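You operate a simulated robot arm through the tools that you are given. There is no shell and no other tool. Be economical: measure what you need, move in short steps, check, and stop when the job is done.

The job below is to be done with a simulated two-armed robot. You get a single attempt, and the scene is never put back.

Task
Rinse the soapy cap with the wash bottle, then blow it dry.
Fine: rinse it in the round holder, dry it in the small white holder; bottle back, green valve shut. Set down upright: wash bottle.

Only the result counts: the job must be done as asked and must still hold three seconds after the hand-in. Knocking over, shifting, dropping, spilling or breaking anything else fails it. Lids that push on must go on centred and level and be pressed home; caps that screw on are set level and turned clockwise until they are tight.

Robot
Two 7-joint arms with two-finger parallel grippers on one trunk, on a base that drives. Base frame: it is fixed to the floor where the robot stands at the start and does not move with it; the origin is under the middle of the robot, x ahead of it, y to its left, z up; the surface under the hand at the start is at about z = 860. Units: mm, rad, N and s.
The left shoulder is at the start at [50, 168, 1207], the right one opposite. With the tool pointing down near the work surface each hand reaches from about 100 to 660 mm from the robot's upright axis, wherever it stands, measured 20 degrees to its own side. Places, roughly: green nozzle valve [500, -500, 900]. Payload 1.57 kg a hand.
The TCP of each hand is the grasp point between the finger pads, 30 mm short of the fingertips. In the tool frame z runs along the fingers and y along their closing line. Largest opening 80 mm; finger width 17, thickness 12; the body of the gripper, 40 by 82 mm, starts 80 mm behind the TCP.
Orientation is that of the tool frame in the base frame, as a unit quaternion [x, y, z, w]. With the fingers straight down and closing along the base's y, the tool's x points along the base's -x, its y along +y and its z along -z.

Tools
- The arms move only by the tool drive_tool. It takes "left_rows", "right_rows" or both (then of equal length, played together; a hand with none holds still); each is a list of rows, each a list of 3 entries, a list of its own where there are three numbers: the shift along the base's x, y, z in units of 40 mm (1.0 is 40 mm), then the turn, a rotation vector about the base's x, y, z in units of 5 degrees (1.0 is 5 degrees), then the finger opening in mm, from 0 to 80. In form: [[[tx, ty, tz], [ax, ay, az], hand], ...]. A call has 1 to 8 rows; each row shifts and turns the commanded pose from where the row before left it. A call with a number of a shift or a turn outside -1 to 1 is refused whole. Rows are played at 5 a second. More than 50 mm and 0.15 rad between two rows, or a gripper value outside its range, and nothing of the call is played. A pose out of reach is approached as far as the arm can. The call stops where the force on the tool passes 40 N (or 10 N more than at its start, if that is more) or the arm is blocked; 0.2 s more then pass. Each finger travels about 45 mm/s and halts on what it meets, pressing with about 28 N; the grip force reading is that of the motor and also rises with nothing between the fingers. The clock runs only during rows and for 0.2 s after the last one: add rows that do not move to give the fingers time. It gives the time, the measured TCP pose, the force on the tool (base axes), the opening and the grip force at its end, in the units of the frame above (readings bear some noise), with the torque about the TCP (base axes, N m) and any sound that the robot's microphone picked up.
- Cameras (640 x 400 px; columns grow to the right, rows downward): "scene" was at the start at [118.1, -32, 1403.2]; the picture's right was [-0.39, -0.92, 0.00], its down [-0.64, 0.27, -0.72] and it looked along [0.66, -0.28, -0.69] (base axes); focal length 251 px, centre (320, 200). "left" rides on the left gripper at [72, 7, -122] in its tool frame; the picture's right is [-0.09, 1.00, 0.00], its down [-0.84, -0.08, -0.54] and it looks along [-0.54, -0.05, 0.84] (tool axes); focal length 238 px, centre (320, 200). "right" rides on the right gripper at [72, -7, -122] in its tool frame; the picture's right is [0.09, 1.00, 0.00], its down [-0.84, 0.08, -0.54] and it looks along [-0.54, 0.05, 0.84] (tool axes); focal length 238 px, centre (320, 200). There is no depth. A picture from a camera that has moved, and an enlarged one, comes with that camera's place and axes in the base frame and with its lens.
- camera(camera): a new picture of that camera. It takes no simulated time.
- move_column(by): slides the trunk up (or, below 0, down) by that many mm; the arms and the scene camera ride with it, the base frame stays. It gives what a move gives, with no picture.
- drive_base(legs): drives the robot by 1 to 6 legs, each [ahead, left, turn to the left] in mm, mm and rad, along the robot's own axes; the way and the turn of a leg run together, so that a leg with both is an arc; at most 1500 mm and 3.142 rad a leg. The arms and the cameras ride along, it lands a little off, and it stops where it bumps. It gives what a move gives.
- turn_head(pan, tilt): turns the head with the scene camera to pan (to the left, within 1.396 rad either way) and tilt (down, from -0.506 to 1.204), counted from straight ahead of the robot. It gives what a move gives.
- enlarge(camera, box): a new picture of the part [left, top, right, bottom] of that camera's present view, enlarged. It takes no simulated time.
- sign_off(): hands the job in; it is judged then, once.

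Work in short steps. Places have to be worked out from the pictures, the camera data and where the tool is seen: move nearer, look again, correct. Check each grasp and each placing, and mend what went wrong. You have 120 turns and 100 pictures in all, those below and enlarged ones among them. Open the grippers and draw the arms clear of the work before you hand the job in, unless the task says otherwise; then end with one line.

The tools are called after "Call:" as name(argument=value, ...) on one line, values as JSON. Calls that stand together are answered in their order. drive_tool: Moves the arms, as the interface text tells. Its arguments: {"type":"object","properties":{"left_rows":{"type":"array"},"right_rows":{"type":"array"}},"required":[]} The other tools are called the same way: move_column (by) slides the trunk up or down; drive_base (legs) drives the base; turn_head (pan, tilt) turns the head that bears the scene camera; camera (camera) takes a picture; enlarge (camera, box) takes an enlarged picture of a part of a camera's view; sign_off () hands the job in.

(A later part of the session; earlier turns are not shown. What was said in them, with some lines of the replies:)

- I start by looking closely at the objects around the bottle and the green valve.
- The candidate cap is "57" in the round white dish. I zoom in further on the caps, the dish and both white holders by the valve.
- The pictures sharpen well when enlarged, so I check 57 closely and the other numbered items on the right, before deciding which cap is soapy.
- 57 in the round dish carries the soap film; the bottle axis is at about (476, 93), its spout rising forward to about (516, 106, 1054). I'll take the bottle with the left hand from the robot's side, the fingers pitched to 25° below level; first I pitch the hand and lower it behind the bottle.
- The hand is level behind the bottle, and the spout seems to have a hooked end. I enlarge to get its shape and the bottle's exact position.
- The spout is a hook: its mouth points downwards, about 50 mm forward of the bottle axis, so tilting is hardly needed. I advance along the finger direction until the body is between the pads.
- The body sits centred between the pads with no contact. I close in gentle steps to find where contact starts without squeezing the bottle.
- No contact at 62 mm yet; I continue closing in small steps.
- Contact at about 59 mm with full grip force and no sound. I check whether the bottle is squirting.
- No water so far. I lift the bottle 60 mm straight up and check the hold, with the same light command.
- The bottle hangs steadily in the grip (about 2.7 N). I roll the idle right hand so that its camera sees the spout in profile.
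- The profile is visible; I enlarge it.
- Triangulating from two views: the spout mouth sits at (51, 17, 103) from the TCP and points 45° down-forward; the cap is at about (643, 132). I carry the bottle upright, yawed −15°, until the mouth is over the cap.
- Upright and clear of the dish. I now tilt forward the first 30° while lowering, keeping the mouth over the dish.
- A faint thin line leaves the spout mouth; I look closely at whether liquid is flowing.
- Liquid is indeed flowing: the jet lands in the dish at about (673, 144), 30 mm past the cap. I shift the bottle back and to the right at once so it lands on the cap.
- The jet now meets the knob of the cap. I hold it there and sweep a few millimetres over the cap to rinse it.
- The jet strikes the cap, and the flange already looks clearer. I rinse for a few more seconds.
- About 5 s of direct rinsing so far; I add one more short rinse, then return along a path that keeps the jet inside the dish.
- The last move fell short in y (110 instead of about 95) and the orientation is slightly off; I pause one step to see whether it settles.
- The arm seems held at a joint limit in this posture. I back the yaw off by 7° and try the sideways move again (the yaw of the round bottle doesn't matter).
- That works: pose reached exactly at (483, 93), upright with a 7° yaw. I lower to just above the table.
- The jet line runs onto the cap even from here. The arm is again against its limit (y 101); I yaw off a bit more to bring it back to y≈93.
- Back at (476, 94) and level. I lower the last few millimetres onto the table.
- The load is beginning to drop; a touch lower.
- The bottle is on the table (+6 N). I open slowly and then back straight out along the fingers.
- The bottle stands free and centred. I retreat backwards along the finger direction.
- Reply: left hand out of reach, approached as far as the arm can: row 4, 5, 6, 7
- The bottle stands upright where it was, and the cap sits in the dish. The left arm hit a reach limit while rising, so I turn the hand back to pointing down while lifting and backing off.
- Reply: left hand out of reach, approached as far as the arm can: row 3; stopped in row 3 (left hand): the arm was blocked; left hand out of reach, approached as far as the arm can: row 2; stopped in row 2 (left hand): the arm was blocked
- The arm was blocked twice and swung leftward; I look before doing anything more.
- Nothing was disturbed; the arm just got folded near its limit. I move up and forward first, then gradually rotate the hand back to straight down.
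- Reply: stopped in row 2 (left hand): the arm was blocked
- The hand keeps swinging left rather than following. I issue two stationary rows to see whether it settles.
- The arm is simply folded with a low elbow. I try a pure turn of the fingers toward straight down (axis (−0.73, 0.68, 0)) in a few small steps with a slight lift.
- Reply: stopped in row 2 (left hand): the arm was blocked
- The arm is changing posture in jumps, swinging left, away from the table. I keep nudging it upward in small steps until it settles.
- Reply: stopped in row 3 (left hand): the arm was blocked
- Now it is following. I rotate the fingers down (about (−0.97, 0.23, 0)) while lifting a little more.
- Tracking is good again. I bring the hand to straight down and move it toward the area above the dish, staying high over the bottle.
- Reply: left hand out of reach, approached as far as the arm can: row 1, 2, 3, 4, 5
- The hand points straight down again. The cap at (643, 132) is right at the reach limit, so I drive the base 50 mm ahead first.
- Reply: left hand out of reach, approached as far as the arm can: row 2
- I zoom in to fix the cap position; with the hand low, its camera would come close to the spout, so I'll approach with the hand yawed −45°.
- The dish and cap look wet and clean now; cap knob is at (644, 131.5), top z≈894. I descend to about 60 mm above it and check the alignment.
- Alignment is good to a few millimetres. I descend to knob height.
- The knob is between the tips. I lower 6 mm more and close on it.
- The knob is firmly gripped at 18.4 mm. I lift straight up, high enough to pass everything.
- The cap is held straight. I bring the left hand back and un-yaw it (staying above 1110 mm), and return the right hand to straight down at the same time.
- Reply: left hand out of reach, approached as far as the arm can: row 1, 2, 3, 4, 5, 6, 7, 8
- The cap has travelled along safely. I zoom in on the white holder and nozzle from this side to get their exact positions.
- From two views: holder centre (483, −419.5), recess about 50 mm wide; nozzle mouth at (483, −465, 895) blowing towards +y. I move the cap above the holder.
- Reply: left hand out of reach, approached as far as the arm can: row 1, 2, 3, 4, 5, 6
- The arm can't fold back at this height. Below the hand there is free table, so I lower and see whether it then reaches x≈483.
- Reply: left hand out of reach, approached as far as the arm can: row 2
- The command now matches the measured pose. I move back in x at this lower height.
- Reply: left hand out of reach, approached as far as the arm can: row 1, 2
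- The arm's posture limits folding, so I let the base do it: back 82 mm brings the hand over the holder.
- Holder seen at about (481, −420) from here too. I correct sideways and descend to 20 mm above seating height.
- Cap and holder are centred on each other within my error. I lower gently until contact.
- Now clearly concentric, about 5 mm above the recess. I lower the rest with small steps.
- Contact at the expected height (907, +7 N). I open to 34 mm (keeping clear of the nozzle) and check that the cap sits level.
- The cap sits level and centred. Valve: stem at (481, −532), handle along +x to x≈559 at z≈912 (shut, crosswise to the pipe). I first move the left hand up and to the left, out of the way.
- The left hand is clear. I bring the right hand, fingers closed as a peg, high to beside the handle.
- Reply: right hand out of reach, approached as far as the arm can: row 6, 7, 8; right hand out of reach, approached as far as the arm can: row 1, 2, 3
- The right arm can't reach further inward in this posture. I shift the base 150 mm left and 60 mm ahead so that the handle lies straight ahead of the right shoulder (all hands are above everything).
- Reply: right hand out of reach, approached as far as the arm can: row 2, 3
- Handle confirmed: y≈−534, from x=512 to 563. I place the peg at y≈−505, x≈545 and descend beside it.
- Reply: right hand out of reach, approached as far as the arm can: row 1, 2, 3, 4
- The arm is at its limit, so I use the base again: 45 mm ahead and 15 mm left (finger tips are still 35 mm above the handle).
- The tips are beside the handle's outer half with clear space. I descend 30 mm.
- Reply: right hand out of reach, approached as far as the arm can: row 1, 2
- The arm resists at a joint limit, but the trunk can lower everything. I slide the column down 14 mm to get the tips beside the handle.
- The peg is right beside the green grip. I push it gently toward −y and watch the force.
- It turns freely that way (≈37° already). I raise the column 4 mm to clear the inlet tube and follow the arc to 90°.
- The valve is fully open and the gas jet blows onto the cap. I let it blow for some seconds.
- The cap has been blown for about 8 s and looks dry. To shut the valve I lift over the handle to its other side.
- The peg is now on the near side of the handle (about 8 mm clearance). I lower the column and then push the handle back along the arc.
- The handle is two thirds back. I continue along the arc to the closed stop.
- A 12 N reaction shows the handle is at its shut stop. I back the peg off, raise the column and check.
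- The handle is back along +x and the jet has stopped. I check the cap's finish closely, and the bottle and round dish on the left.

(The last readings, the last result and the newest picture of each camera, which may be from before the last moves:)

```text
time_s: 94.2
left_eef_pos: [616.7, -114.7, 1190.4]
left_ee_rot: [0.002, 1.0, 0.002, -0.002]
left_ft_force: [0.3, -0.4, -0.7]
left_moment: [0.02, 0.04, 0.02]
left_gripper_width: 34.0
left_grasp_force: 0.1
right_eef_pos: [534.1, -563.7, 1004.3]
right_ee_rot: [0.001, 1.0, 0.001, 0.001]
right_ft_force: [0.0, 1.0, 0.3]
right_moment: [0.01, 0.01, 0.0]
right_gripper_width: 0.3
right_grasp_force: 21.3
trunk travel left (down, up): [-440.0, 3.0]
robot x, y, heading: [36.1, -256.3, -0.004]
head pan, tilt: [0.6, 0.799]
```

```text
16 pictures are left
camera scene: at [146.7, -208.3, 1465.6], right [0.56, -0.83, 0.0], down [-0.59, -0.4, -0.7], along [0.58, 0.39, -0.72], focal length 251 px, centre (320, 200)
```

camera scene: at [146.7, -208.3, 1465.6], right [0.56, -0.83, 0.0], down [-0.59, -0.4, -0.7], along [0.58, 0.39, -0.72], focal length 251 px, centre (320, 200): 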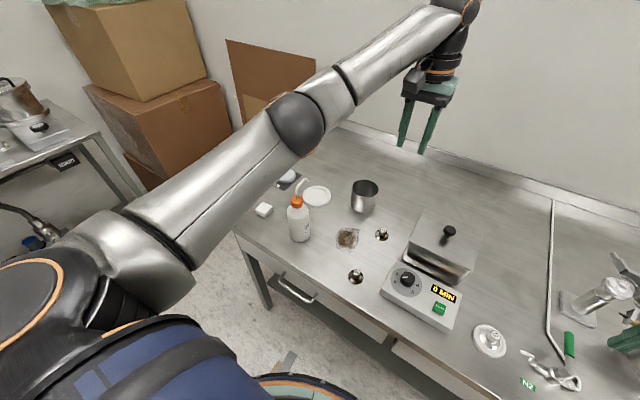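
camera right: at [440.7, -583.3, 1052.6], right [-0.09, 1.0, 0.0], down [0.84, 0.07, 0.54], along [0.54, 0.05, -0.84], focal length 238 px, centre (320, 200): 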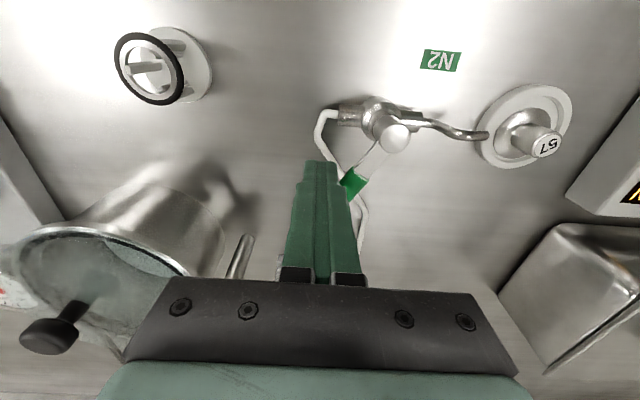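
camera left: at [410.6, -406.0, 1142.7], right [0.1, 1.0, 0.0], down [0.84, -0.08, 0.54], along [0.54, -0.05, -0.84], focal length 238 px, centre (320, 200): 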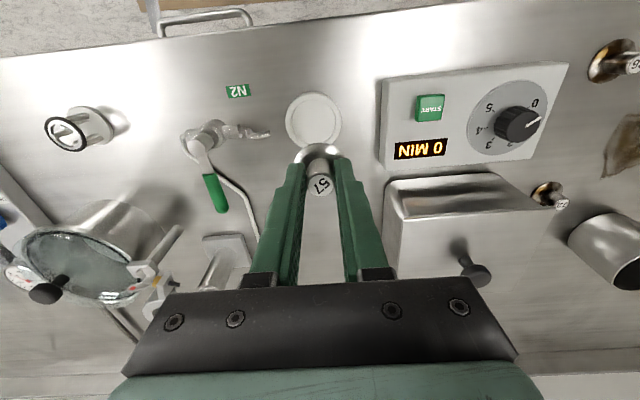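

Everything stands as it should: bottle upright, cap in the small white holder, valve shut. I drive the base back 150 mm to draw both hands clear, then open the grippers.

Call:
drive_base(legs=[[-150, 0, 0]])

Call:
drive_tool(left_rows=[[[0, 0, 0], [0, 0, 0], 60], [[0, 0, 0], [0, 0, 0], 80], [[0, 0, 0], [0, 0, 0], 80], [[0, 0, 0], [0, 0, 0], 80], [[0, 0, 0], [0, 0, 0], 80]], right_rows=[[[0, 0, 0.5], [0, 0, 0], 20], [[0, 0, 0.5], [0, 0, 0], 40], [[0, 0, 0.5], [0, 0, 0], 60], [[0, 0, 0], [0, 0, 0], 80], [[0, 0, 0], [0, 0, 0], 80]])

Call:
turn_head(pan=0.0, tilt=0.7)

Call:
camera(camera="scene")

```text
time_s: 95.6
left_eef_pos: [468.0, -114.2, 1190.6]
left_ee_rot: [0.001, 1.0, 0.001, 0.0]
left_ft_force: [-0.4, 0.0, 0.2]
left_moment: [-0.01, -0.02, 0.0]
left_gripper_width: 34.0
left_grasp_force: 0.1
right_eef_pos: [384.2, -563.5, 1003.5]
right_ee_rot: [0.003, 1.0, 0.002, 0.002]
right_ft_force: [-0.3, 0.2, -0.7]
right_moment: [-0.01, -0.02, -0.02]
right_gripper_width: 0.0
right_grasp_force: 21.2
trunk travel left (down, up): [-440.0, 3.0]
robot x, y, heading: [-113.4, -252.7, -0.006]
head pan, tilt: [0.6, 0.799]
```

```text
time_s: 96.8
left_eef_pos: [468.6, -114.1, 1190.4]
left_ee_rot: [0.002, 1.0, 0.0, -0.001]
left_ft_force: [-0.6, 0.2, -0.8]
left_moment: [0.0, -0.01, -0.03]
left_gripper_width: 79.8
left_grasp_force: 0.1
right_eef_pos: [384.9, -564.2, 1064.9]
right_ee_rot: [0.003, 1.0, 0.001, 0.002]
right_ft_force: [0.1, -0.6, 0.2]
right_moment: [-0.01, 0.01, -0.01]
right_gripper_width: 79.9
right_grasp_force: 0.0
trunk travel left (down, up): [-440.0, 3.0]
robot x, y, heading: [-109.2, -256.7, -0.004]
head pan, tilt: [0.6, 0.799]
```

```text
time_s: 97.8
left_eef_pos: [469.0, -115.1, 1190.7]
left_ee_rot: [0.002, 1.0, 0.0, -0.001]
left_ft_force: [0.4, -0.4, -1.4]
left_moment: [-0.02, -0.01, 0.01]
left_gripper_width: 79.8
left_grasp_force: 0.0
right_eef_pos: [386.1, -564.1, 1065.0]
right_ee_rot: [0.002, 1.0, 0.001, 0.001]
right_ft_force: [-1.0, -0.3, 0.9]
right_moment: [0.02, -0.02, 0.01]
right_gripper_width: 80.1
right_grasp_force: 0.0
trunk travel left (down, up): [-440.0, 3.0]
robot x, y, heading: [-116.0, -255.0, -0.006]
head pan, tilt: [0.0, 0.7]
```

```text
15 pictures are left
camera scene: at [16.2, -253.4, 1473.9], right [0.0, -1.0, 0.0], down [-0.64, 0.0, -0.76], along [0.76, 0.0, -0.64], focal length 251 px, centre (320, 200)
```

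scene: 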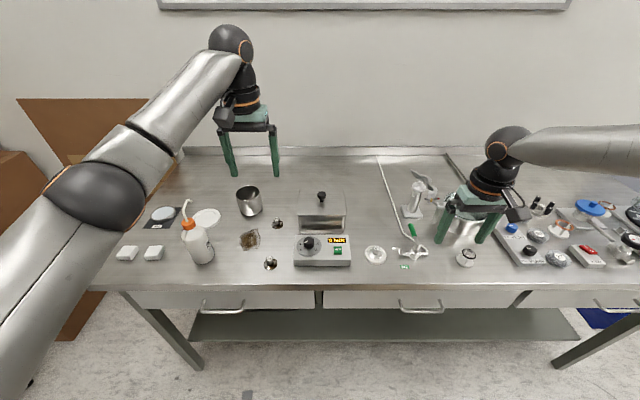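

The arms are clear, the grippers are open, and nothing else has moved. I hand the job in.

Call:
sign_off()

```text
The job is handed in.
```

I rinsed cap 57 in the round holder, blew it dry with the gas nozzle for about 8 s in the small white holder, stood the wash bottle upright back in its place and shut the green valve. While I carried the bottle over, its jet was already running and may have sprayed some liquid on the table beyond the dish.
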